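You operate a simulated robot arm through the tools that you are given. There is no shell and no other tool.

Carry out the task below with a simulated robot arm. There is one attempt and no reset: what you move stays moved.

Task
Fold the clamped brown lipped blank further, to 60, and unclamp it.
Fine: set the fold machine's angle dial; let the green handle down before opening the clamp; the blank stays on the bed, the other lipped blank flat.

It is judged by the outcome, as a careful person would: the job done as asked, and still so three seconds after it is handed in. It fails if anything else is knocked over, pushed out of place, dropped, spilled or broken. Flat cloth is picked up by pressing the open fingertips on it (5 to 10 N) and closing them slowly along it; thin cloth reads only 2 to 8 mm in the jaws.

Robot
A 6-joint arm with a two-finger parallel gripper, fixed in place. Base frame: the origin is on the floor under the middle of its stand, x ahead of it, y to its left, z up. Units: m, degrees, N and s.
With the tool pointing down near the work surface it reaches from about 0.32 to 0.7 m from the base axis. Its first joint turns from -166.0 to 166.0 degrees. Payload 4.1 kg.
The TCP is the grasp point between the finger pads, 0.023 m short of the fingertips. In the tool frame z runs along the fingers and y along their closing line. Largest opening 0.094 m; finger width 0.038, thickness 0.01; the body of the gripper, 0.054 by 0.096 m, starts 0.039 m behind the TCP.
Orientation is that of the tool frame in the base frame, as a unit quaternion [x, y, z, w]. With the fingers straight down and closing along the base's y, the tool's x points along the base's -x, its y along +y and its z along -z.

Tools
- The arm moves only by the tool step_arm. Its argument "rows" is a list of rows, each a list of 2 entries, a list of its own where there are three numbers: the shift along the base's x, y, z in m, then the turn, a rotation vector about the base's x, y, z in degrees. In form: [[[x, y, z], [rx, ry, rz]], ...]. A call has 1 to 20 rows; each row is the pose to reach, as a shift and turn from the pose commanded when the call began. "jaw" is the gripper command, from -1 (shut) to 1 (fully open), values between in proportion, set as the call begins (left out, the last holds). Rows are played at 5 a second. More than 0.05 m and 8.6 degrees between two rows, or a gripper value outside its range, and nothing of the call is played. Where a pose cannot be reached the arm comes as near as it can. A force on the tool above 80 N (or 10 N above the force at the start of the call, whichever is more), or a blocked arm, ends the call early, and 0.2 s more pass. The fingers move at their own pace (about 0.045 m/s each) and stop on an object; they squeeze with about 36 N. The grip force told is the motor's: it shows also when the fingers shut on nothing. Time passes only in rows, and 0.2 s behind the last, so rows that repeat a pose let the fingers close. The reply holds the time, the measured pose of the TCP, the force on the tool along the base axes, the opening and the grip force, in the units named above and with some noise, with the torque about the TCP (base axes, N m) and any sound that the robot's microphone picked up.
- Cameras (640 x 400 px; columns grow to the right, rows downward): "scene" is fixed at [0.0489, 0.6502, 1.5236]; the picture's right is [-0.68, -0.73, 0.00], its down [-0.50, 0.46, -0.74] and it looks along [0.54, -0.50, -0.68] (base axes); focal length 258 px, centre (320, 200). "wrist" rides on the gripper at [0.086, 0.016, -0.074] in the tool frame; the picture's right is [-0.18, 0.98, 0.00], its down [-0.58, -0.11, -0.81] and it looks along [-0.79, -0.15, 0.59] (tool axes); focal length 243 px, centre (320, 200).
- snapshot(camera): a new picture of that camera. No time passes.
- move_column(by): slides the trunk up (or, below 0, down) by that many m; the arm rides with it, the base frame stays. It gives what a move gives, with no picture.
- probe_pixels(camera, pixels): for up to 12 pixels [column, row] of the newest picture of that camera ("zoom" is the newest enlarged one), the place [x, y, z] in the base frame of the surface seen there, good to about 0.002 m. No time passes.
- inspect(camera, box): a new picture of the part [left, top, right, bottom] of that camera's present view, enlarged. No time passes.
- sign_off(): hands the job in; it is judged then, once.

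Unless the task says otherwise, let go and move clear before handing in.

The tools are called by a JSON object that holds its "name" and its "arguments". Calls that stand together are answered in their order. step_arm: Moves the arm, as the interface text tells. Its arguments: {"type":"object","properties":{"rows":{"type":"array","items":{"type":"array"}},"jaw":{"type":"number"}},"required":["rows"]} The other tools are called the same way: move_column (by) moves the trunk up or down; snapshot (camera) takes a picture; probe_pixels (camera, pixels) gives the place of the surface under pixels of a picture; inspect (camera, box) takes an enlarged picture of a part of a camera's view; sign_off () hands the job in.

At the start:

```text
t: 0.0
tool_pos: [0.1908, 0.2931, 1.3355]
ee_rot: [0.0, 1.0, 0.0, 0.0]
wrist_force: [0.8, 0.0, 0.2]
ft_torque: [-0.04, 0.0, 0.0]
finger_gap: 0.0939
finger_force: 0.1
trunk travel left (down, up): [-0.525, 0.065]
```

scene: 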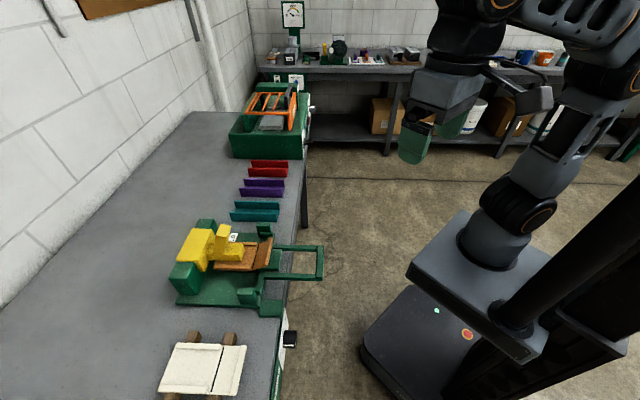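
wrist: 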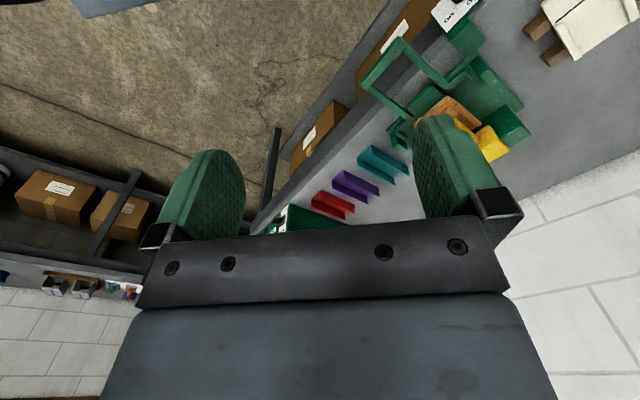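

The scene shows the fold machine around pixels (180-320, 220-310), with a yellow clamp, a brown blank and a green handle frame. I'll look at it enlarged.

{"name": "inspect", "arguments": {"camera": "scene", "box": [150, 200, 340, 320]}}

{"name": "inspect", "arguments": {"camera": "scene", "box": [220, 0, 330, 70]}}

{"name": "inspect", "arguments": {"camera": "scene", "box": [140, 300, 320, 400]}}

{"name": "inspect", "arguments": {"camera": "wrist", "box": [340, 0, 640, 190]}}

```text
3.33 times, centred on (245, 260) of scene
```

zoom: 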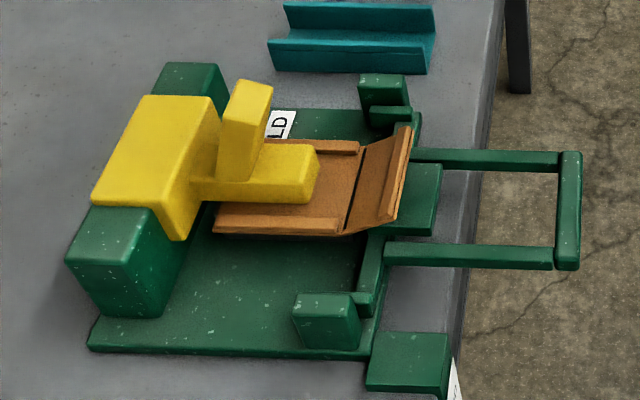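

```text
5.71 times, centred on (275, 35) of scene
```

zoom: 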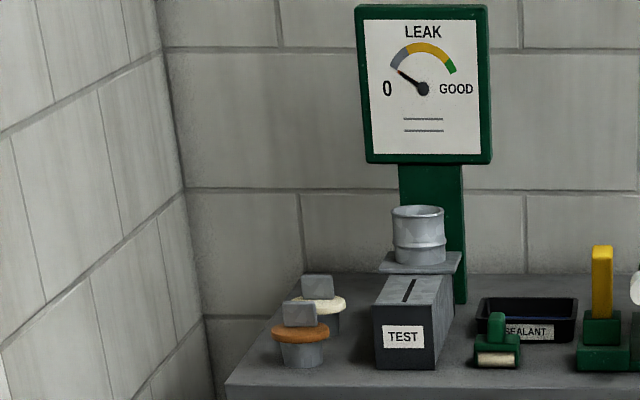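

```text
3.56 times, centred on (230, 350) of scene
```

zoom: 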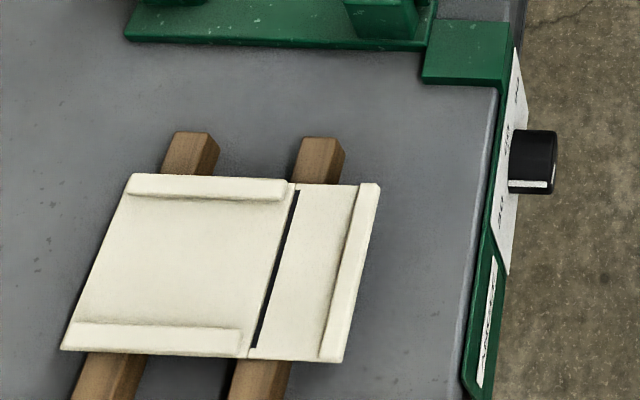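

```text
2.11 times, centred on (490, 95) of wrist
```

zoom: 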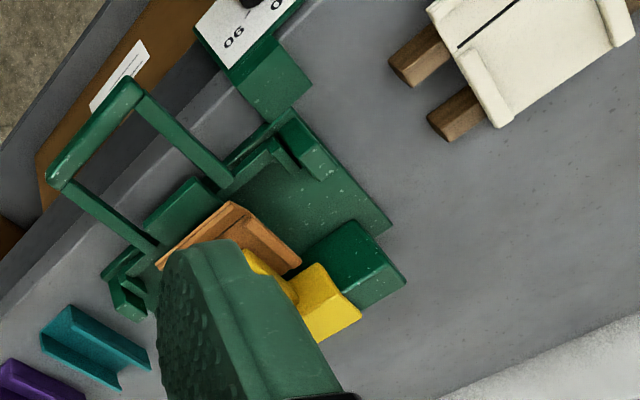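

The dial looks like a black knob on a panel at the bench front (zoom pixel 530,160). I'll probe the places of all main parts.

{"name": "snapshot", "arguments": {"camera": "scene"}}

{"name": "probe_pixels", "arguments": {"camera": "scene", "pixels": [[290, 339], [283, 330], [320, 262], [296, 247], [290, 276], [262, 231], [247, 295], [202, 247], [225, 240], [230, 255], [262, 255], [272, 308]]}}

{"name": "probe_pixels", "arguments": {"camera": "scene", "pixels": [[188, 278], [203, 225], [267, 254], [240, 300], [180, 300], [295, 340], [300, 110], [258, 212], [210, 365], [140, 330], [224, 230], [282, 360]]}}

```text
taken
```

scene: 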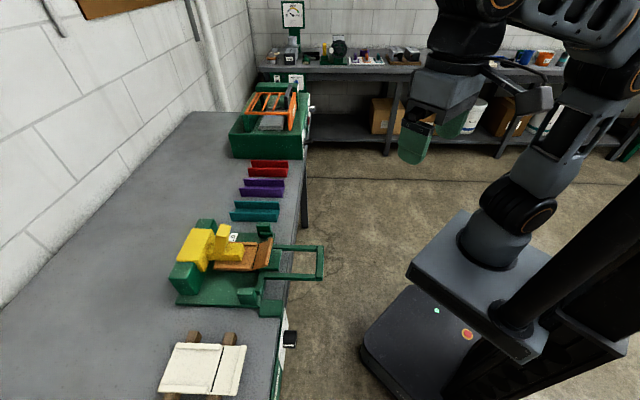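

```text
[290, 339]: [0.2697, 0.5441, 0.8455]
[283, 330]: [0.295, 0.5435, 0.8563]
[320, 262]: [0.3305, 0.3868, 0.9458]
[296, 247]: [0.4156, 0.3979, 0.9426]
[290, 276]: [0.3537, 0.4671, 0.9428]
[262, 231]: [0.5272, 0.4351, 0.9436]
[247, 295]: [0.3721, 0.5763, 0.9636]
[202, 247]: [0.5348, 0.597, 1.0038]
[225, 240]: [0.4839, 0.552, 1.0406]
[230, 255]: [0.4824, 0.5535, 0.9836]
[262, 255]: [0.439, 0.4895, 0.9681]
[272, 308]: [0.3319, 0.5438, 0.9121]
```

```text
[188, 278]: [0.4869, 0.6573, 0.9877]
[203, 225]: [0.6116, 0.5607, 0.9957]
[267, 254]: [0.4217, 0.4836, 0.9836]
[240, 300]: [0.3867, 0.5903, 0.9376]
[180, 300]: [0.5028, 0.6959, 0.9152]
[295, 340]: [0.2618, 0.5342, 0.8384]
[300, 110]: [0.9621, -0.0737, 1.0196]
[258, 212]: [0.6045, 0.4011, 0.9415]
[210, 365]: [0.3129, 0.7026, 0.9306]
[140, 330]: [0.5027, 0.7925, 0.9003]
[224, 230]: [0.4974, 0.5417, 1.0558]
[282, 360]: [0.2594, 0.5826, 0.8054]
```

The bench top is at z≈0.90 and the knob is near (0.27, 0.54, 0.845) on the front panel. I'll zoom in on the panel and bed and probe details.

{"name": "inspect", "arguments": {"camera": "scene", "box": [255, 290, 319, 330]}}

{"name": "inspect", "arguments": {"camera": "scene", "box": [250, 320, 314, 360]}}

{"name": "inspect", "arguments": {"camera": "scene", "box": [250, 360, 314, 400]}}

{"name": "inspect", "arguments": {"camera": "scene", "box": [165, 210, 285, 315]}}

```text
10.00 times, centred on (287, 310) of scene
```

zoom: 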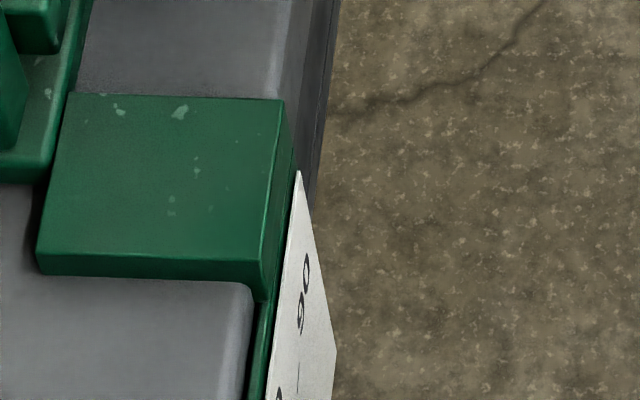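

```text
10.00 times, centred on (282, 340) of scene
```

zoom: 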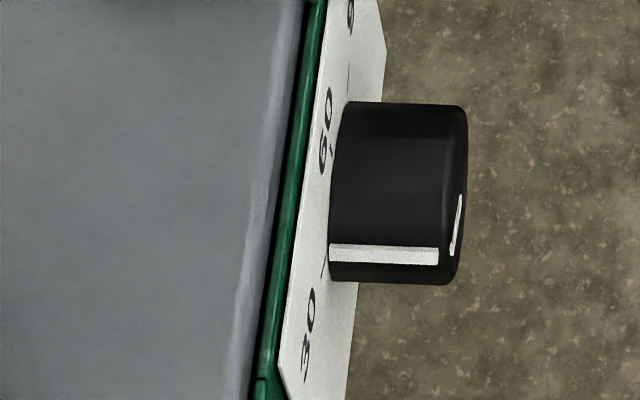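

```text
10.00 times, centred on (282, 380) of scene
```

zoom: 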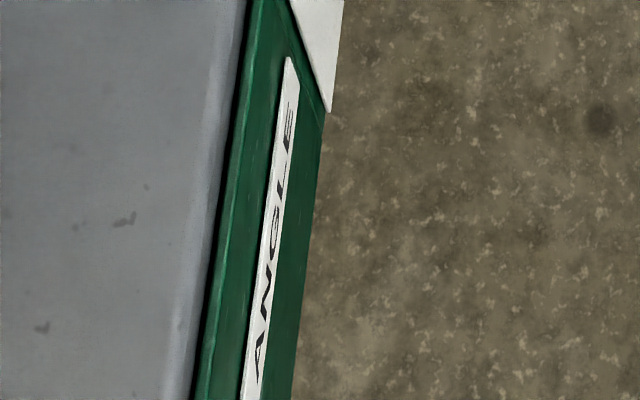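

```text
3.81 times, centred on (225, 262) of scene
```

zoom: 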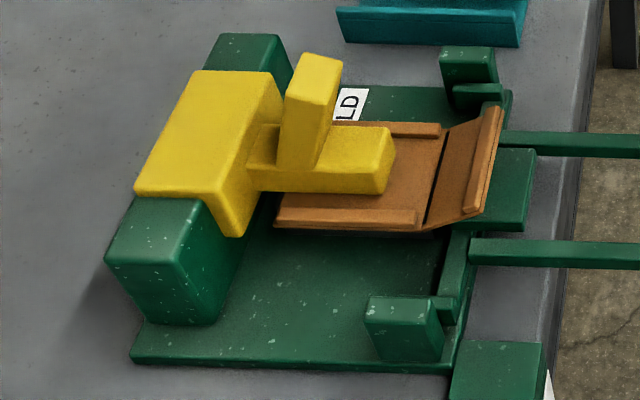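

The dial reads near 30 with labels 30, 60, 90 visible on the panel. I'll probe for the exact bench and machine directions.

{"name": "probe_pixels", "arguments": {"camera": "scene", "pixels": [[299, 200], [288, 260], [275, 350], [268, 398], [276, 372], [271, 393], [285, 345], [297, 346], [285, 332], [296, 332], [283, 350], [285, 318]]}}

{"name": "probe_pixels", "arguments": {"camera": "zoom", "pixels": [[135, 358], [448, 368], [370, 92], [195, 80], [230, 225], [330, 190], [310, 60], [370, 140], [420, 225], [495, 110], [480, 215], [290, 225]]}}

{"name": "probe_pixels", "arguments": {"camera": "zoom", "pixels": [[485, 140], [630, 145], [475, 250], [630, 258], [510, 170], [520, 220], [470, 60], [475, 100], [385, 320], [445, 310], [395, 130], [260, 150]]}}

```text
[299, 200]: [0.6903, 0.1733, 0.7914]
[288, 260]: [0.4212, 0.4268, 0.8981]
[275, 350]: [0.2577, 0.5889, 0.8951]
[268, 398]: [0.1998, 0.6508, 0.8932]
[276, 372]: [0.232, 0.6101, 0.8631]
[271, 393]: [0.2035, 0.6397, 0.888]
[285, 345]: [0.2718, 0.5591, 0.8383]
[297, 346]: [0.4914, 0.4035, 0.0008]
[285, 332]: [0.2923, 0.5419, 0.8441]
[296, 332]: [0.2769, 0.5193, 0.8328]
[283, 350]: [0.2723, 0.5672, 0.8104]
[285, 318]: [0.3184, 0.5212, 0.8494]
```

```text
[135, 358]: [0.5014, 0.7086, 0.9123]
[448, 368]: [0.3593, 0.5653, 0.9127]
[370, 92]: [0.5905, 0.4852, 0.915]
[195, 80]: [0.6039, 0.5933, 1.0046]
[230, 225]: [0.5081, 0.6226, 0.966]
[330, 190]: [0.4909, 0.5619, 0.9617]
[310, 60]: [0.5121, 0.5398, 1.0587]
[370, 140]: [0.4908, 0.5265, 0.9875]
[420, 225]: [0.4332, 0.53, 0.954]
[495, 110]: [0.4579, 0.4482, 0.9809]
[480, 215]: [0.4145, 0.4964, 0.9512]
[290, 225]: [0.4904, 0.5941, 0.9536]
```

```text
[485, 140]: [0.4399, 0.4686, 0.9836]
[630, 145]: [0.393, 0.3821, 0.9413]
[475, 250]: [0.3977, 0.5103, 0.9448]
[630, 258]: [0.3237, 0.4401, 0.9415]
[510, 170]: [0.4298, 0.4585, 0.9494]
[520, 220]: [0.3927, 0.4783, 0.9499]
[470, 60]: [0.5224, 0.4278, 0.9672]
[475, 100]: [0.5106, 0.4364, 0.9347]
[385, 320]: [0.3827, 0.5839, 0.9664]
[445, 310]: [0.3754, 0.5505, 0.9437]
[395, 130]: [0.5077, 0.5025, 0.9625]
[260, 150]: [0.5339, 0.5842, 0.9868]
```

The machine lies at 45° to the base: hinge line about 0.68 m out, handle bar about 0.51 m out. I'll turn the tool 45° about vertical to point the wrist camera at the machine.

{"name": "step_arm", "arguments": {"rows": [[[0, 0, 0], [0, 0, 7.5]], [[0, 0, -0.02], [0, 0, 15]], [[0, 0, -0.04], [0, 0, 22.5]], [[0, 0, -0.06], [0, 0, 30]], [[0, 0, -0.08], [0, 0, 37.5]], [[0, 0, -0.1], [0, 0, 45]], [[0, 0, -0.1], [0, 0, 45]]]}}

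{"name": "snapshot", "arguments": {"camera": "wrist"}}

```text
t: 1.6
tool_pos: [0.1906, 0.2935, 1.234]
ee_rot: [-0.384, 0.923, 0.001, 0.0]
wrist_force: [-0.6, 0.5, 0.1]
ft_torque: [-0.01, -0.01, 0.0]
finger_gap: 0.0943
finger_force: 0.1
trunk travel left (down, up): [-0.525, 0.065]
```

```text
taken
```

wrist: 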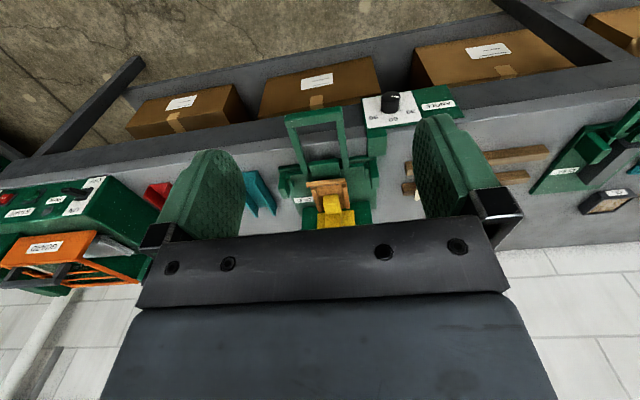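

{"name": "inspect", "arguments": {"camera": "wrist", "box": [355, 80, 475, 155]}}

{"name": "inspect", "arguments": {"camera": "wrist", "box": [265, 95, 425, 235]}}

{"name": "inspect", "arguments": {"camera": "wrist", "box": [520, 90, 640, 230]}}

{"name": "inspect", "arguments": {"camera": "wrist", "box": [0, 160, 160, 310]}}

```text
5.33 times, centred on (415, 118) of wrist
```

zoom: 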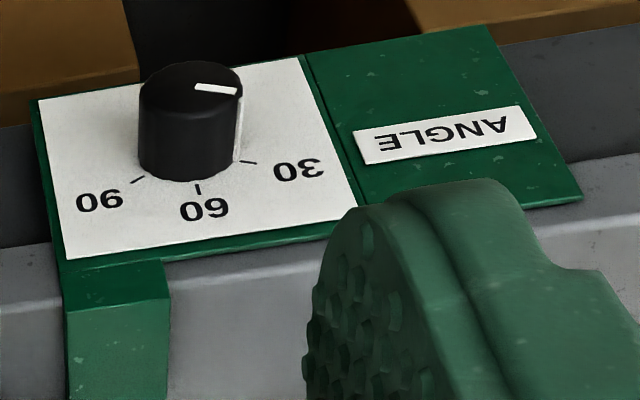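

```text
2.86 times, centred on (345, 165) of wrist
```

zoom: 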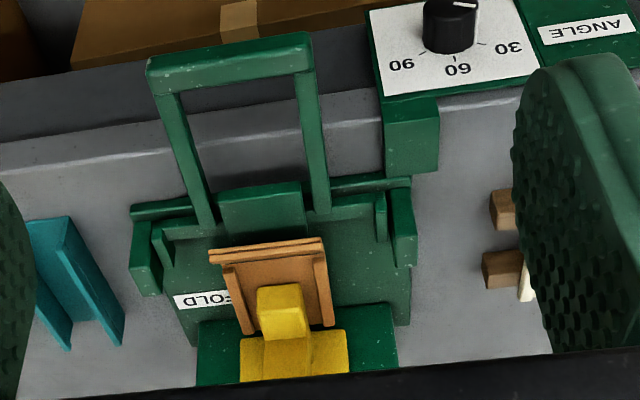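

```text
2.86 times, centred on (580, 160) of wrist
```

zoom: 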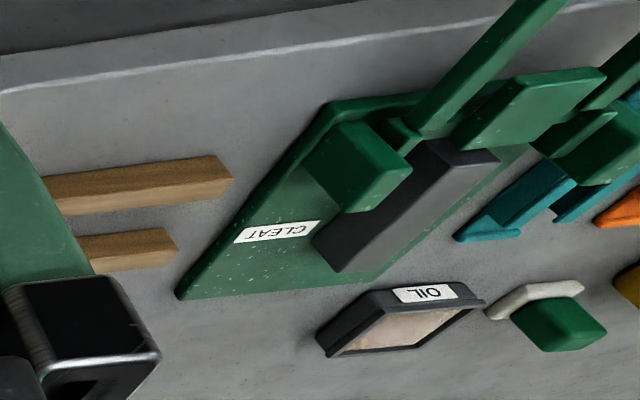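

```text
2.67 times, centred on (80, 235) of wrist
```

zoom: 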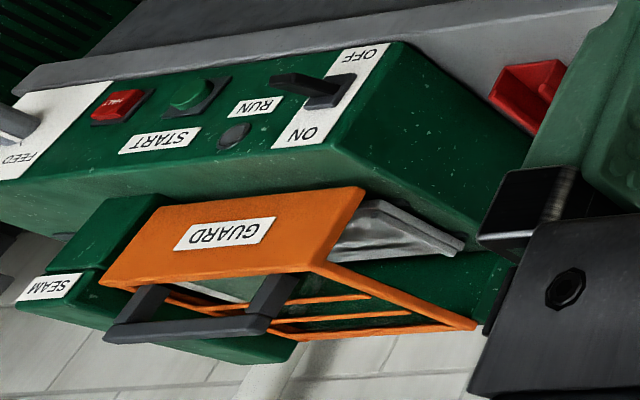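

The panel shows 30, 60, 90 ticks (upside-down view), and the knob's white pointer is near 30. I'll probe the panel plane, the knob and the machine parts.

{"name": "inspect", "arguments": {"camera": "wrist", "box": [355, 80, 475, 155]}}

{"name": "probe_pixels", "arguments": {"camera": "zoom", "pixels": [[60, 120], [85, 240], [340, 200], [290, 80], [137, 180], [199, 190], [250, 162], [190, 90], [160, 95], [235, 90], [200, 87], [232, 94]]}}

{"name": "probe_pixels", "arguments": {"camera": "zoom", "pixels": [[190, 70], [190, 107], [145, 88], [190, 165], [145, 150], [110, 280], [110, 340], [560, 190], [490, 40], [240, 150], [238, 110], [100, 262]]}}

```text
5.33 times, centred on (415, 118) of wrist
```

zoom: 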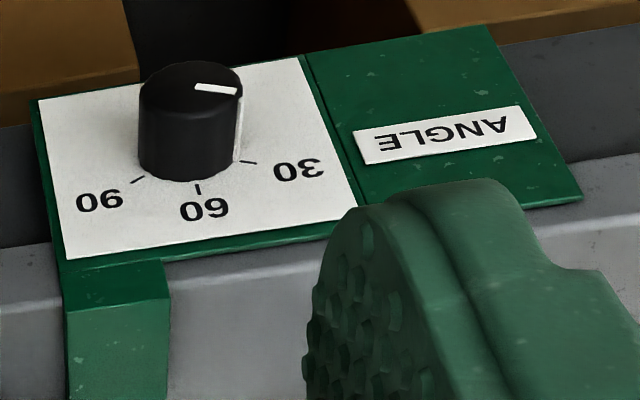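

```text
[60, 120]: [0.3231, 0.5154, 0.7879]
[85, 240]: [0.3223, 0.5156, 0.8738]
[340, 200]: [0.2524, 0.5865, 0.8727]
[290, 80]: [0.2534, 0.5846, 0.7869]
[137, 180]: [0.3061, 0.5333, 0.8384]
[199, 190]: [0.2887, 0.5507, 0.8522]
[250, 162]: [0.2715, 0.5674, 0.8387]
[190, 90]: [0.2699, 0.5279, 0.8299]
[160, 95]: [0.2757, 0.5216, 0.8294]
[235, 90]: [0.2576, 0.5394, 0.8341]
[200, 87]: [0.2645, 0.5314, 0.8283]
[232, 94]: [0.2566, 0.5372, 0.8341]
```

```text
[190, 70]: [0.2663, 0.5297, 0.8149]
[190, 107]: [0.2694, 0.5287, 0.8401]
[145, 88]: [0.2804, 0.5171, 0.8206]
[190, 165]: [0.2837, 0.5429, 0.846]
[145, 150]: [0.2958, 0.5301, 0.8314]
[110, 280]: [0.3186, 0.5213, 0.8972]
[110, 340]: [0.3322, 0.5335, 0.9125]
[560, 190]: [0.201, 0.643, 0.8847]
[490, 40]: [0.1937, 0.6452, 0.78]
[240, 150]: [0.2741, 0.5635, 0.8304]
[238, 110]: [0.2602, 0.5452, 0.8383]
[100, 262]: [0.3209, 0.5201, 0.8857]
```

The panel is a vertical plane at u≈0.593 (u along [0.707,0.707,0]); the knob axis is about w=0.185, z=0.824, with the front face at u≈0.564 and ticks at ±60°. I'll check the arm's own geometry and the teach details of the handle and clamp before moving.

{"name": "snapshot", "arguments": {"camera": "scene"}}

{"name": "probe_pixels", "arguments": {"camera": "scene", "pixels": [[490, 245], [510, 200], [470, 90], [440, 250], [440, 310], [600, 90], [560, 50], [470, 335]]}}

{"name": "inspect", "arguments": {"camera": "wrist", "box": [270, 95, 400, 235]}}

{"name": "probe_pixels", "arguments": {"camera": "zoom", "pixels": [[200, 60], [130, 140], [270, 130], [230, 230], [250, 290], [270, 335], [240, 340], [300, 340], [120, 260], [350, 240], [190, 240], [290, 205]]}}

```text
taken
```

scene: 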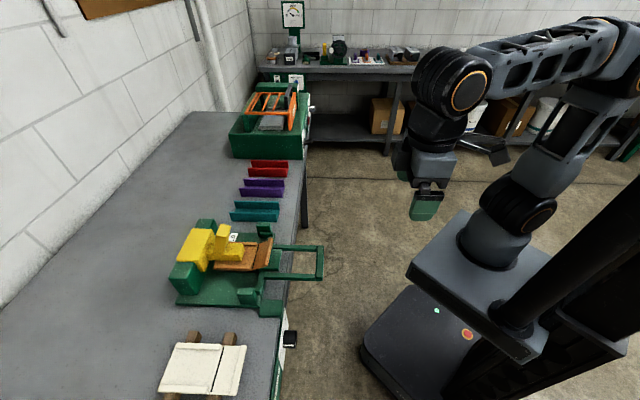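

```text
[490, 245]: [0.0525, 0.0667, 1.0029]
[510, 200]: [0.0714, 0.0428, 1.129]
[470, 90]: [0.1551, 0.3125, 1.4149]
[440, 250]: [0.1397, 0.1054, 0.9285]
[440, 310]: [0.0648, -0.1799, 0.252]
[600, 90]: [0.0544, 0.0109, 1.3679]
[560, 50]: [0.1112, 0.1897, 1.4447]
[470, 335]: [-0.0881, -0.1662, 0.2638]
```

```text
2.86 times, centred on (335, 165) of wrist
```

zoom: 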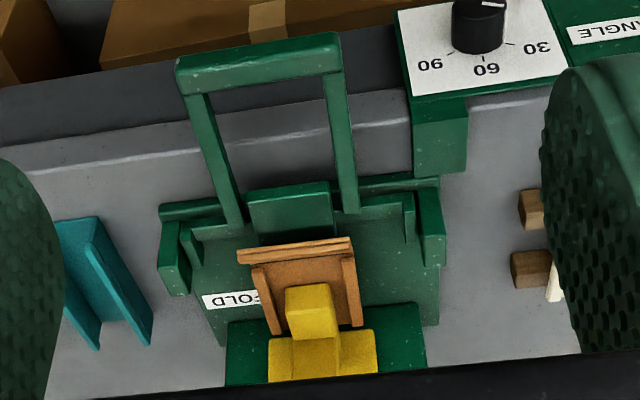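

```text
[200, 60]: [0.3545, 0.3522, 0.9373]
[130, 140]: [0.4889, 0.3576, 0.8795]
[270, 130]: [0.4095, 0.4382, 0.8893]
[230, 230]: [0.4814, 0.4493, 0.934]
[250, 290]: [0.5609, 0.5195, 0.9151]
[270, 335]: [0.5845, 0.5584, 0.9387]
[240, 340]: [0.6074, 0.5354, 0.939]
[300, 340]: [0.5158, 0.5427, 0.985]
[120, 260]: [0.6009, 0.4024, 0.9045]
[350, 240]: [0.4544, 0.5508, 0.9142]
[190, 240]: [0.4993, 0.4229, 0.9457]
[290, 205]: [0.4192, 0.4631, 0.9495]
```

The shoulder sits near z≈1.1, so I'll lower the trunk 0.15 m. Then I'll swing the tool left of the handle while yawing it 180°, so the wrist camera ends up above when the tool is pitched level for the knob.

{"name": "move_column", "arguments": {"by": -0.12}}

{"name": "step_arm", "arguments": {"rows": [[[0.002, 0.016, 0], [0, 0, -8.2]], [[0.004, 0.032, 0], [0, 0, -16.4]], [[0.006, 0.048, 0], [0, 0, -24.5]], [[0.008, 0.064, 0], [0, 0, -32.7]], [[0.01, 0.08, 0], [0, 0, -40.9]], [[0.012, 0.096, 0], [0, 0, -49.1]], [[0.014, 0.112, 0], [0, 0, -57.3]], [[0.015, 0.128, 0], [0, 0, -65.5]], [[0.016, 0.144, 0], [0, 0, -73.6]], [[0.017, 0.16, 0], [0, 0, -81.8]], [[0.0184, 0.1768, 0], [0, 0, -90]]]}}

```text
t: 3.1
tool_pos: [0.1907, 0.2948, 1.1126]
ee_rot: [-0.382, 0.924, 0.001, 0.0]
wrist_force: [0.3, 0.7, 0.2]
ft_torque: [-0.01, 0.01, 0.03]
finger_gap: 0.0941
finger_force: 0.0
trunk travel left (down, up): [-0.405, 0.185]
```

```text
t: 5.5
tool_pos: [0.2093, 0.472, 1.1134]
ee_rot: [0.384, 0.924, 0.0, 0.001]
wrist_force: [-0.3, 0.5, -1.2]
ft_torque: [-0.02, 0.0, 0.01]
finger_gap: 0.0941
finger_force: 0.1
trunk travel left (down, up): [-0.405, 0.185]
```

The yaw went as commanded and the TCP is at (0.209, 0.472, 1.113). I'll continue with the second 90° of yaw.

{"name": "step_arm", "arguments": {"rows": [[[0, 0, 0], [0, 0, -8.2]], [[0, 0, 0], [0, 0, -16.4]], [[0, 0, 0], [0, 0, -24.5]], [[0, 0, 0], [0, 0, -32.7]], [[0, 0, 0], [0, 0, -40.9]], [[0, 0, 0], [0, 0, -49.1]], [[0, 0, 0], [0, 0, -57.3]], [[0, 0, 0], [0, 0, -65.5]], [[0, 0, 0], [0, 0, -73.6]], [[0, 0, 0], [0, 0, -81.8]], [[0, 0, 0], [0, 0, -90]]]}}

{"name": "snapshot", "arguments": {"camera": "scene"}}

{"name": "snapshot", "arguments": {"camera": "wrist"}}

```text
t: 7.9
tool_pos: [0.3735, 0.3393, 1.0819]
ee_rot: [0.894, 0.447, -0.008, -0.028]
wrist_force: [0.0, 1.0, 0.1]
ft_torque: [0.01, -0.02, 0.04]
finger_gap: 0.094
finger_force: 0.1
out of reach, approached as far as the arm can: row 7, 8, 9, 10, 11
trunk travel left (down, up): [-0.405, 0.185]
```

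```text
taken
```

scene: 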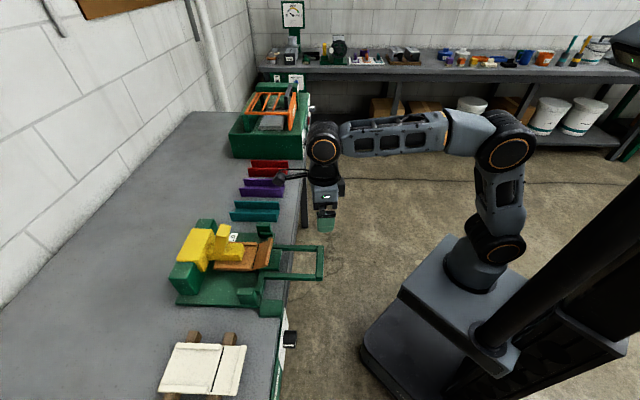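

```text
taken
```

wrist: 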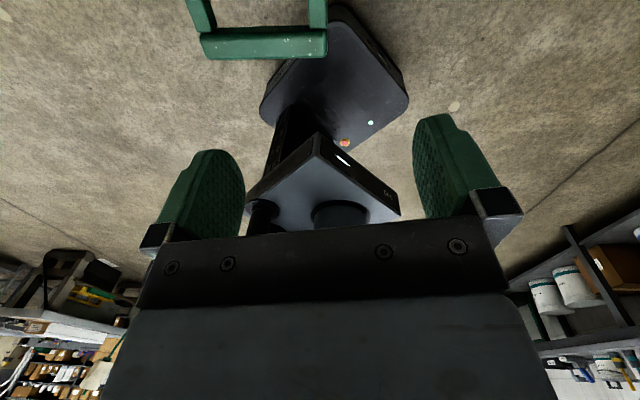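

The arm hit a wrist joint limit and drifted to (0.374, 0.339, 1.082), above the handle but clear of it (tips at about 1.06 against 0.945). I'll send a small upward move to see which pose commands are counted from.

{"name": "step_arm", "arguments": {"rows": [[[0, 0, 0.03], [0, 0, 4]]]}}

```text
t: 8.3
tool_pos: [0.3752, 0.3388, 1.1124]
ee_rot: [0.878, 0.479, -0.008, -0.029]
wrist_force: [0.1, 0.7, 0.1]
ft_torque: [-0.03, -0.04, -0.01]
finger_gap: 0.0941
finger_force: 0.2
trunk travel left (down, up): [-0.405, 0.185]
```

Commands count from the reached pose, which is good. I'll yaw back about 107° while returning to the left of the handle, so the camera ends up on the left side and the wrist is mid-range.

{"name": "step_arm", "arguments": {"rows": [[[-0.012, 0.0095, 0.005], [0, 0, 7.7]], [[-0.024, 0.019, 0.01], [0, 0, 15.4]], [[-0.036, 0.0285, 0.015], [0, 0, 23.1]], [[-0.048, 0.038, 0.02], [0, 0, 30.8]], [[-0.06, 0.0475, 0.02], [0, 0, 38.5]], [[-0.072, 0.057, 0.02], [0, 0, 46.2]], [[-0.084, 0.0665, 0.02], [0, 0, 53.9]], [[-0.096, 0.076, 0.02], [0, 0, 61.6]], [[-0.108, 0.0855, 0.02], [0, 0, 69.3]], [[-0.12, 0.095, 0.02], [0, 0, 77]], [[-0.132, 0.1045, 0.02], [0, 0, 84.7]], [[-0.144, 0.114, 0.02], [0, 0, 92.4]], [[-0.156, 0.1235, 0.02], [0, 0, 100.1]], [[-0.166, 0.133, 0.02], [0, 0, 107.7]], [[-0.166, 0.133, 0.02], [0, 0, 107.7]]]}}

```text
t: 11.5
tool_pos: [0.2115, 0.4658, 1.1263]
ee_rot: [0.131, 0.991, -0.028, -0.01]
wrist_force: [-0.2, -0.1, -0.5]
ft_torque: [0.0, 0.02, 0.0]
finger_gap: 0.0941
finger_force: 0.1
trunk travel left (down, up): [-0.405, 0.185]
```

The TCP is back at (0.2115, 0.466, 1.126), left of the handle. I'll pitch the tool toward the bench halfway and check reachability.

{"name": "step_arm", "arguments": {"rows": [[[0, 0, 0], [5.5, -5.5, 0]], [[0, 0, 0], [11, -11, 0]], [[0, 0, 0], [16.5, -16.5, 0]], [[0, 0, 0], [22, -22, 0]], [[0, 0, 0], [27.5, -27.5, 0]], [[0, 0, 0], [33, -33, 0]], [[0, 0, 0], [33, -33, 0]]]}}

{"name": "snapshot", "arguments": {"camera": "scene"}}

{"name": "snapshot", "arguments": {"camera": "wrist"}}

```text
t: 13.1
tool_pos: [0.213, 0.4646, 1.1261]
ee_rot: [0.126, 0.92, 0.29, 0.232]
wrist_force: [0.5, -0.5, -0.1]
ft_torque: [-0.03, -0.02, 0.0]
finger_gap: 0.0941
finger_force: 0.0
trunk travel left (down, up): [-0.405, 0.185]
```

```text
taken
```

scene: 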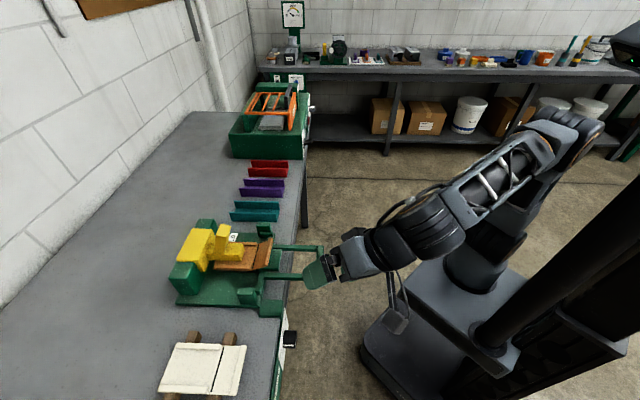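

```text
taken
```

wrist: 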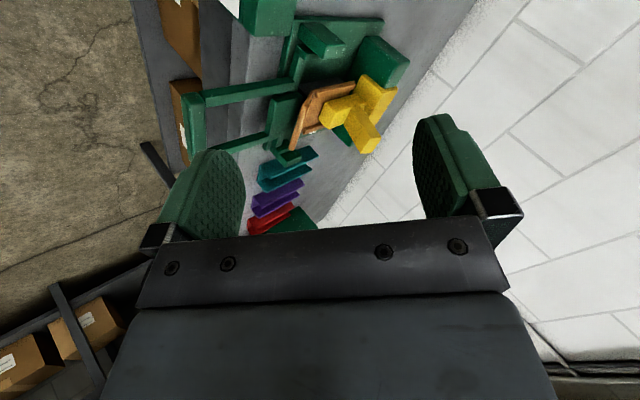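

The pitch works and the camera now has a side view of the machine. I'll enlarge that view to study the handle and clamp.

{"name": "inspect", "arguments": {"camera": "wrist", "box": [170, 0, 430, 240]}}

```text
1.67 times, centred on (300, 120) of wrist
```

zoom: 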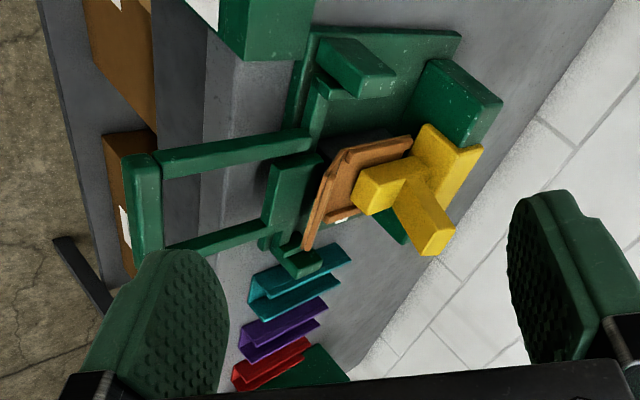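

Tool pitch is 43.6° from vertical, so I need 46.4° more. I'll complete it while lowering toward the knob height, in front of the panel.

{"name": "step_arm", "arguments": {"rows": [[[0.002, 0.002, -0.02], [4.1, -4.1, 0]], [[0.004, 0.004, -0.04], [8.2, -8.2, 0]], [[0.006, 0.006, -0.06], [12.3, -12.3, 0]], [[0.008, 0.008, -0.08], [16.4, -16.4, 0]], [[0.01, 0.01, -0.1], [20.5, -20.5, 0]], [[0.012, 0.012, -0.12], [24.6, -24.6, 0]], [[0.014, 0.014, -0.14], [28.7, -28.7, 0]], [[0.015, 0.015, -0.16], [32.8, -32.8, 0]], [[0.015, 0.015, -0.16], [32.8, -32.8, 0]]]}}

{"name": "snapshot", "arguments": {"camera": "scene"}}

{"name": "snapshot", "arguments": {"camera": "wrist"}}

```text
t: 15.1
tool_pos: [0.1981, 0.5667, 1.1586]
ee_rot: [0.095, 0.728, 0.516, 0.441]
wrist_force: [-0.4, 0.1, -0.6]
ft_torque: [-0.01, 0.02, -0.03]
finger_gap: 0.0939
finger_force: 0.0
out of reach, approached as far as the arm can: row 4, 5, 6, 7, 8, 9
trunk travel left (down, up): [-0.405, 0.185]
```

```text
taken
```

scene: 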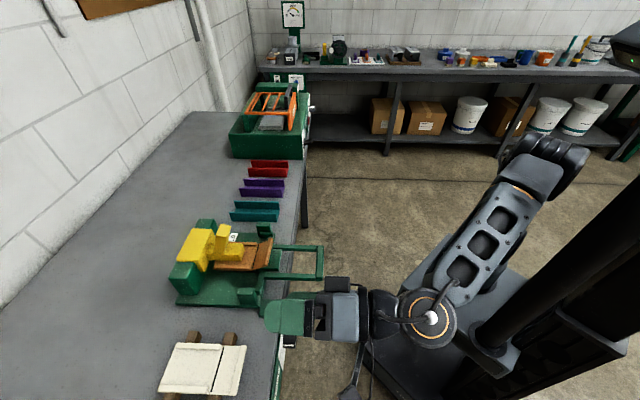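

```text
taken
```

wrist: 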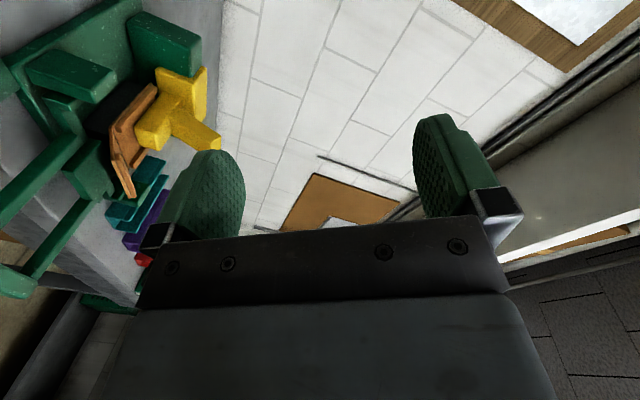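

The elbow folded to its limit because the wrist came too near the shoulder. I need a different trunk height, so I'll check where the column stands to choose between a low and a high shoulder.

{"name": "probe_pixels", "arguments": {"camera": "scene", "pixels": [[600, 235], [540, 285], [515, 310], [630, 210], [580, 300], [620, 330], [545, 170], [575, 155], [430, 318], [480, 250], [460, 290], [520, 350]]}}

```text
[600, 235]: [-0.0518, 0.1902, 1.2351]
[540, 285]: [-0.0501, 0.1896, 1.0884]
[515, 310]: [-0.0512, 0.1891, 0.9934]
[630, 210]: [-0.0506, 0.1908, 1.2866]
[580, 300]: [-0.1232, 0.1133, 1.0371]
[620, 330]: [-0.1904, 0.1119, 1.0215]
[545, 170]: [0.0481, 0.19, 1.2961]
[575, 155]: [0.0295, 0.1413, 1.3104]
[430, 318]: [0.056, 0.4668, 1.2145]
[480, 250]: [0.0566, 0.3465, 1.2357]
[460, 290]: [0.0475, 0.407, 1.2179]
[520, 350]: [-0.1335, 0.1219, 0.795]
```

A column rod stands at (-0.05, 0.19), close to the folded elbow, so a high shoulder with the elbow outward is safer. I'll pitch the tool back to pointing down first.

{"name": "step_arm", "arguments": {"rows": [[[0, -0.004, 0], [-5.5, 5.5, 0]], [[0, -0.008, 0], [-11, 11, 0]], [[0, -0.016, 0], [-16.5, 16.5, 0]], [[0, -0.024, 0], [-22, 22, 0]], [[0, -0.032, 0], [-27.5, 27.5, 0]], [[0, -0.04, 0], [-33, 33, 0]], [[0, -0.048, 0], [-38.5, 38.5, 0]], [[0, -0.056, 0], [-44, 44, 0]], [[0, -0.064, 0], [-49.5, 49.5, 0]], [[0, -0.072, 0], [-55, 55, 0]], [[0, -0.08, 0], [-60.5, 60.5, 0]], [[0, -0.085, 0], [-60.5, 60.5, 0]]]}}

{"name": "move_column", "arguments": {"by": 0.18}}

{"name": "snapshot", "arguments": {"camera": "scene"}}

```text
t: 17.7
tool_pos: [0.2046, 0.4766, 1.1611]
ee_rot: [0.107, 0.994, -0.018, 0.018]
wrist_force: [0.3, 0.2, -0.3]
ft_torque: [0.0, 0.03, -0.01]
finger_gap: 0.094
finger_force: 0.1
trunk travel left (down, up): [-0.405, 0.185]
```

```text
t: 19.7
tool_pos: [0.2047, 0.4766, 1.3412]
ee_rot: [0.106, 0.994, -0.017, 0.02]
wrist_force: [0.1, 0.1, -0.6]
ft_torque: [-0.05, 0.01, -0.01]
finger_gap: 0.0937
finger_force: 0.1
trunk travel left (down, up): [-0.585, 0.005]
```

```text
taken
```

scene: 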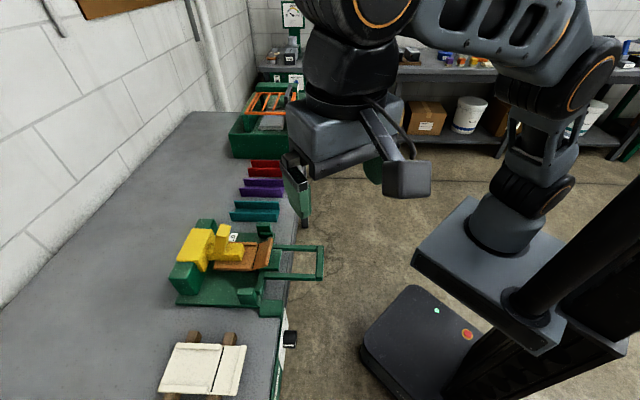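

Trunk is now high, with the tool pointing down at (0.205, 0.477, 1.341). I'll half close the jaw and descend in front of the bench, left of the handle, to z≈0.98 first.

{"name": "step_arm", "arguments": {"rows": [[[-0.001, -0.004, -0.04], [0.7, 0.7, -1]], [[-0.002, -0.008, -0.08], [1.4, 1.4, -2]], [[-0.003, -0.0134, -0.12], [2.1, 2.1, -2.9]], [[-0.003, -0.0134, -0.16], [2.1, 2.1, -2.9]], [[-0.003, -0.0134, -0.2], [2.1, 2.1, -2.9]], [[-0.003, -0.0134, -0.24], [2.1, 2.1, -2.9]], [[-0.003, -0.0134, -0.28], [2.1, 2.1, -2.9]], [[-0.003, -0.0134, -0.32], [2.1, 2.1, -2.9]], [[-0.003, -0.0134, -0.36], [2.1, 2.1, -2.9]], [[-0.003, -0.0134, -0.36], [2.1, 2.1, -2.9]]], "jaw": 0.1}}

{"name": "snapshot", "arguments": {"camera": "scene"}}

{"name": "snapshot", "arguments": {"camera": "wrist"}}

```text
t: 21.9
tool_pos: [0.1995, 0.4607, 0.9816]
ee_rot: [0.131, 0.991, -0.001, -0.001]
wrist_force: [0.5, 0.0, -0.1]
ft_torque: [0.01, -0.01, 0.0]
finger_gap: 0.0519
finger_force: 0.1
trunk travel left (down, up): [-0.585, 0.005]
```

```text
taken
```

scene: 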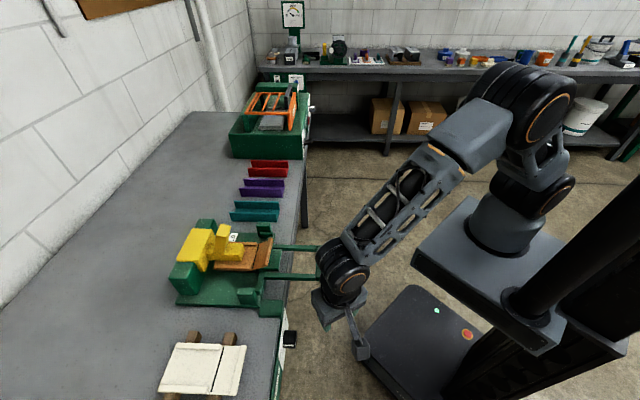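

```text
taken
```

wrist: 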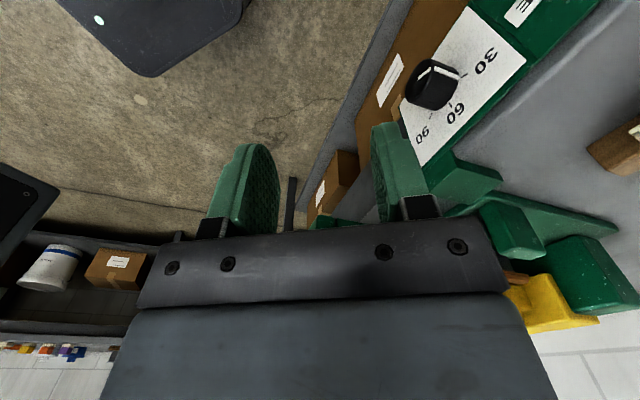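

The tool is now exactly vertical at (0.1995, 0.461, 0.982), and the wrist camera sees the dial well around (435,85). I'll enlarge and probe it for the pointer angle and knob centre.

{"name": "inspect", "arguments": {"camera": "wrist", "box": [375, 20, 535, 170]}}

{"name": "probe_pixels", "arguments": {"camera": "zoom", "pixels": [[190, 205], [250, 120], [310, 135], [145, 160], [200, 140], [235, 140], [130, 200], [330, 165], [205, 290], [345, 135], [220, 245], [270, 220]]}}

```text
2.67 times, centred on (455, 95) of wrist
```

zoom: 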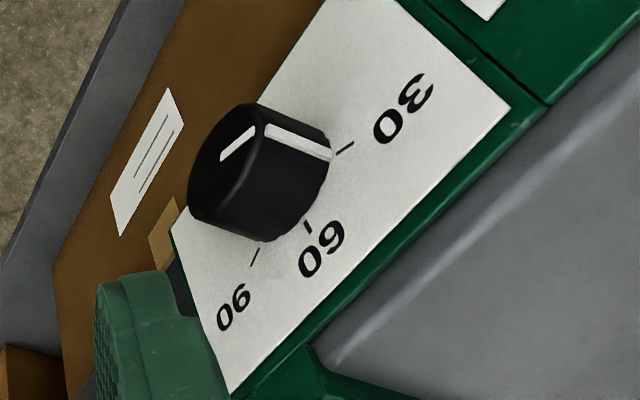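

```text
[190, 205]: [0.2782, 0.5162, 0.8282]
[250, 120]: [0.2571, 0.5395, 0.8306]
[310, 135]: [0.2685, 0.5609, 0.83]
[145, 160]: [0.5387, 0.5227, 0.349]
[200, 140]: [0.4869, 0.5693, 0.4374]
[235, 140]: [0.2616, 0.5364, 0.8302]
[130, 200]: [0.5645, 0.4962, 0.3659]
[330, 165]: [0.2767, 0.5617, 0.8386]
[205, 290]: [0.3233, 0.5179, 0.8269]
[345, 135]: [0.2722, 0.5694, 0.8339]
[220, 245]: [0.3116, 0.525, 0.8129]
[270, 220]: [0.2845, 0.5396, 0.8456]
```

The white stripe sits close to the 30 tick. I'll zoom more on the knob to measure the pointer and ticks precisely.

{"name": "inspect", "arguments": {"camera": "wrist", "box": [415, 40, 479, 90]}}

{"name": "probe_pixels", "arguments": {"camera": "zoom", "pixels": [[260, 130], [300, 150], [340, 165], [370, 178], [405, 172], [430, 160], [110, 170], [140, 145], [170, 120], [170, 200], [200, 160], [60, 200]]}}

```text
8.00 times, centred on (447, 65) of wrist
```

zoom: 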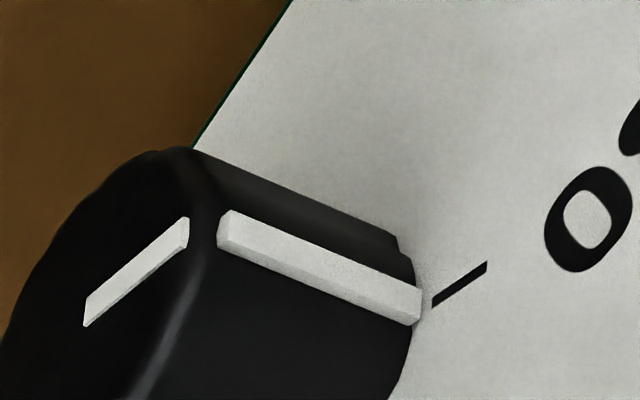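

```text
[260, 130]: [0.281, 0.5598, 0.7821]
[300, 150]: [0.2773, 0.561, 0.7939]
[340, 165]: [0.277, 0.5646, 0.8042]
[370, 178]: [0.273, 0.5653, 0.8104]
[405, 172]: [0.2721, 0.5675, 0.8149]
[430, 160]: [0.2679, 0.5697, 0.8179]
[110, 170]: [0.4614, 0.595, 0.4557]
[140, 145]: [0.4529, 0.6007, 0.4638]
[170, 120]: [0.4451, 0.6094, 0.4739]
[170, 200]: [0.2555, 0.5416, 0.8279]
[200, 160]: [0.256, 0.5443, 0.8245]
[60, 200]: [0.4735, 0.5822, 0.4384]
```

{"name": "probe_pixels", "arguments": {"camera": "zoom", "pixels": [[235, 235], [280, 255], [320, 275], [360, 292], [400, 308], [440, 300], [475, 270], [100, 310], [130, 280], [160, 255], [182, 230], [195, 150]]}}

```text
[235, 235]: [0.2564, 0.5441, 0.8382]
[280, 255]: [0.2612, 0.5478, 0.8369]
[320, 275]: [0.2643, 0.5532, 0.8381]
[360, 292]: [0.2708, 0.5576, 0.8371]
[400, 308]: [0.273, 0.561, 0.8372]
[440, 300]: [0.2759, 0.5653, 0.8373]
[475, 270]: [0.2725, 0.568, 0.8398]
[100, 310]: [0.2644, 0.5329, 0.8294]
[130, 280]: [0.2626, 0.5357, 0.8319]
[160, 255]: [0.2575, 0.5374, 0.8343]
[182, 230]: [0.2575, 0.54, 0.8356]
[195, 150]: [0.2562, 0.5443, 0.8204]
```

The knob axis is at w≈0.185, z≈0.826, radius about 0.02, with the pointer on the 30 tick (31° above horizontal), so it needs +60° about the tool axis. I'll descend in front of the panel, then pitch the tool halfway.

{"name": "step_arm", "arguments": {"rows": [[[0, 0, -0.04], [0, 0, 0]], [[0, 0, -0.08], [0, 0, 0]], [[0, 0, -0.12], [0, 0, 0]], [[0, 0, -0.16], [0, 0, 0]], [[0, 0, -0.19], [0, 0, 0]], [[0.002, 0.002, -0.193], [5.3, -5.3, 0]], [[0.004, 0.004, -0.195], [10.6, -10.6, 0]], [[0.006, 0.006, -0.198], [15.9, -15.9, 0]], [[0.009, 0.009, -0.2], [21.2, -21.2, 0]], [[0.016, 0.016, -0.205], [26.5, -26.5, 0]], [[0.0225, 0.0225, -0.21], [31.8, -31.8, 0]]], "jaw": 0.28}}

```text
t: 24.1
tool_pos: [0.2305, 0.5551, 0.8047]
ee_rot: [0.126, 0.948, 0.224, 0.19]
wrist_force: [-40.1, -71.3, 49.6]
ft_torque: [1.47, -1.53, -1.04]
finger_gap: 0.0398
finger_force: 0.0
out of reach, approached as far as the arm can: row 8, 9, 10, 11
trunk travel left (down, up): [-0.585, 0.005]
stopped in row 11: the force on the tool passed its limit at 109 N (the readings are from after the stop); the commanded pose is now the measured one
```

The arm ran out of reach and drifted into the panel, with contact force around 95 N at w≈0.23. I'll look before doing anything else.

{"name": "snapshot", "arguments": {"camera": "scene"}}

{"name": "snapshot", "arguments": {"camera": "wrist"}}

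{"name": "inspect", "arguments": {"camera": "scene", "box": [220, 260, 380, 400]}}

```text
taken
```

scene: 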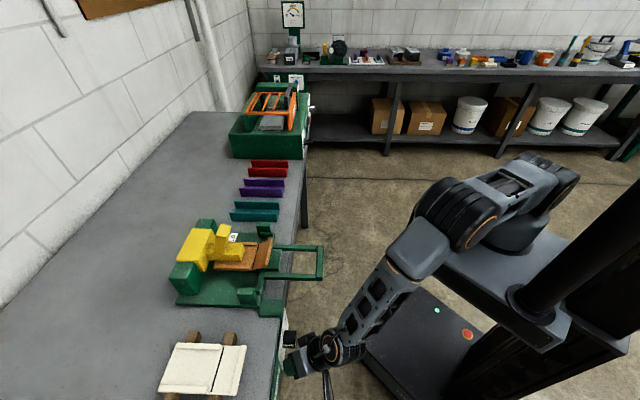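

```text
taken
```

wrist: 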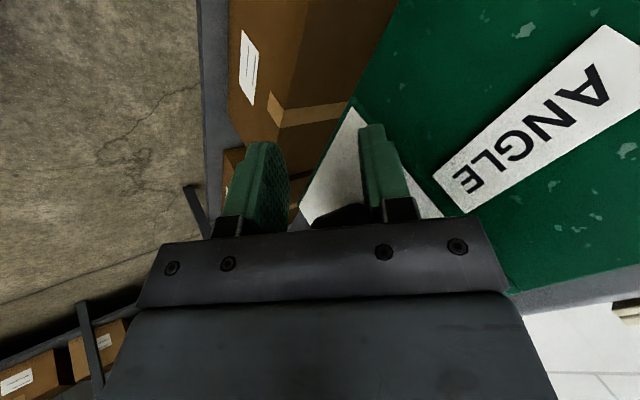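

```text
2.86 times, centred on (300, 330) of scene
```

zoom: 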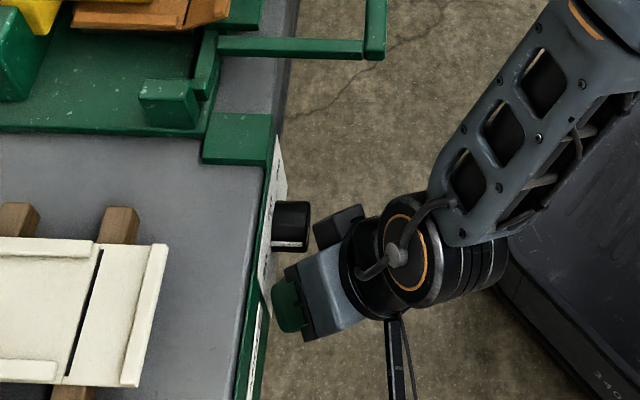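

The fingertips press on the ANGLE panel left of the knob; the knob still looks at 30. I'll back straight off the panel in small steps. After that I'll use a tool-down grip of the knob, which suits the arm better.

{"name": "step_arm", "arguments": {"rows": [[[-0.004, -0.004, 0.002], [0, 0, 0]], [[-0.008, -0.008, 0.004], [0, 0, 0]], [[-0.014, -0.014, 0.006], [-1, 1, 0]]]}}

```text
t: 24.9
tool_pos: [0.2209, 0.553, 0.8032]
ee_rot: [0.123, 0.953, 0.21, 0.18]
wrist_force: [0.7, -4.5, -2.0]
ft_torque: [0.26, -0.02, 0.11]
finger_gap: 0.0564
finger_force: 0.1
out of reach, approached as far as the arm can: row 2
trunk travel left (down, up): [-0.585, 0.005]
```

The contact is released (about 5 N). I'll pitch back toward vertical while moving away from the panel.

{"name": "step_arm", "arguments": {"rows": [[[-0.004, -0.004, 0.004], [-3, 3, 0]], [[-0.01, -0.01, 0.008], [-7, 7, 0]], [[-0.018, -0.018, 0.012], [-12, 12, 0]], [[-0.026, -0.026, 0.016], [-17, 17, 0]], [[-0.034, -0.034, 0.02], [-22, 22, 0]], [[-0.034, -0.034, 0.04], [-22, 22, 0]]]}}

{"name": "snapshot", "arguments": {"camera": "wrist"}}

{"name": "snapshot", "arguments": {"camera": "scene"}}

```text
t: 26.3
tool_pos: [0.1866, 0.5137, 0.8418]
ee_rot: [0.127, 0.992, -0.001, 0.018]
wrist_force: [-0.2, -0.2, 0.2]
ft_torque: [0.03, 0.02, 0.01]
finger_gap: 0.0601
finger_force: 0.0
trunk travel left (down, up): [-0.585, 0.005]
```

```text
taken
```

wrist: 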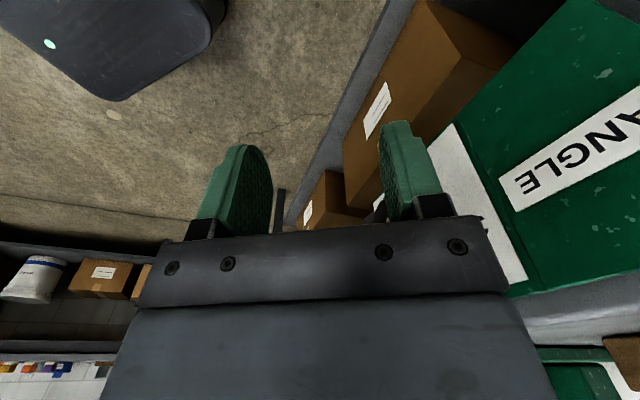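

```text
taken
```

scene: 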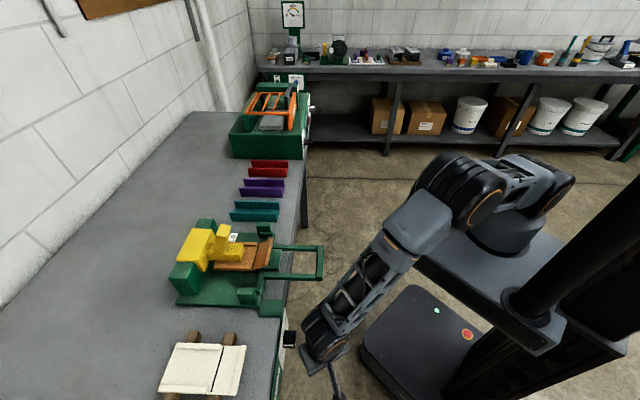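

The gripper is clear with no residual force, and nothing has shifted. I'll raise and yaw the tool so the fingers close along the bench edge with the camera on the robot side, then lower the trunk.

{"name": "step_arm", "arguments": {"rows": [[[0, -0.005, 0.04], [0, 0, 0]], [[0, -0.01, 0.08], [0, 0, 7.5]], [[0, -0.015, 0.12], [0, 0, 15]], [[0, -0.02, 0.16], [0, 0, 22.5]], [[0, -0.025, 0.2], [0, 0, 30]], [[0, -0.03, 0.24], [0, 0, 37.5]], [[0, -0.03, 0.24], [0, 0, 45]], [[0, -0.03, 0.24], [0, 0, 52.5]], [[0, -0.03, 0.24], [0, 0, 60]], [[0, -0.03, 0.24], [0, 0, 60]]]}}

{"name": "move_column", "arguments": {"by": -0.18}}

{"name": "snapshot", "arguments": {"camera": "wrist"}}

```text
t: 28.5
tool_pos: [0.1887, 0.4851, 1.0818]
ee_rot: [-0.387, 0.922, 0.008, 0.017]
wrist_force: [1.0, -0.4, 0.5]
ft_torque: [0.02, -0.01, 0.0]
finger_gap: 0.0601
finger_force: 0.1
trunk travel left (down, up): [-0.585, 0.005]
```

```text
t: 30.5
tool_pos: [0.188, 0.485, 0.9023]
ee_rot: [-0.386, 0.922, 0.009, 0.017]
wrist_force: [0.1, 0.3, -0.6]
ft_torque: [0.02, -0.02, 0.02]
finger_gap: 0.0601
finger_force: 0.0
trunk travel left (down, up): [-0.405, 0.185]
```

```text
taken
```

wrist: 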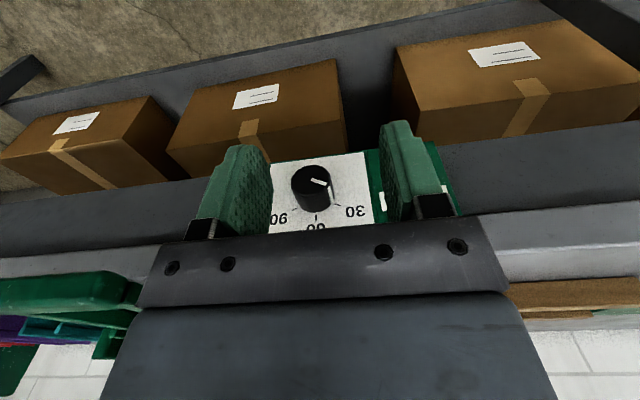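

The tool is vertical and facing the panel, with the knob visible at (315,187) between the fingers. I'll tilt the tool 30° to the left about the knob axis and bring it in front of the knob with the jaw at about 0.07 m.

{"name": "step_arm", "arguments": {"rows": [[[0.007, 0, -0.015], [-4.6, -3.9, -0.1]], [[0.014, 0, -0.03], [-9.1, -7.9, -0.2]], [[0.021, 0, -0.046], [-13.7, -11.8, -0.3]], [[0.028, 0, -0.061], [-18.2, -15.8, -0.4]], [[0.0347, -0.0006, -0.0763], [-22.8, -19.7, -0.5]], [[0.0347, -0.0006, -0.0763], [-22.8, -19.7, -0.5]]], "jaw": 0.55}}

{"name": "snapshot", "arguments": {"camera": "wrist"}}

{"name": "snapshot", "arguments": {"camera": "scene"}}

```text
t: 31.9
tool_pos: [0.223, 0.4856, 0.8254]
ee_rot: [-0.373, 0.891, -0.24, 0.097]
wrist_force: [0.9, -0.4, -0.1]
ft_torque: [0.03, 0.01, 0.02]
finger_gap: 0.0728
finger_force: 0.1
trunk travel left (down, up): [-0.405, 0.185]
```

```text
taken
```

wrist: 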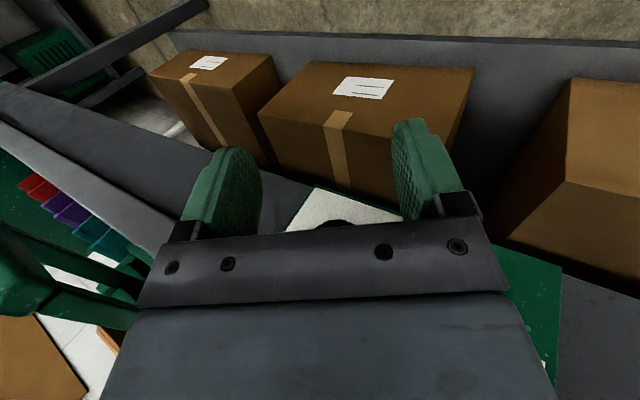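

```text
taken
```

scene: 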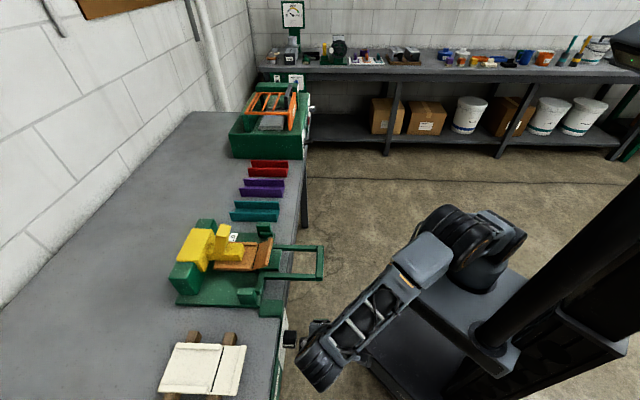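

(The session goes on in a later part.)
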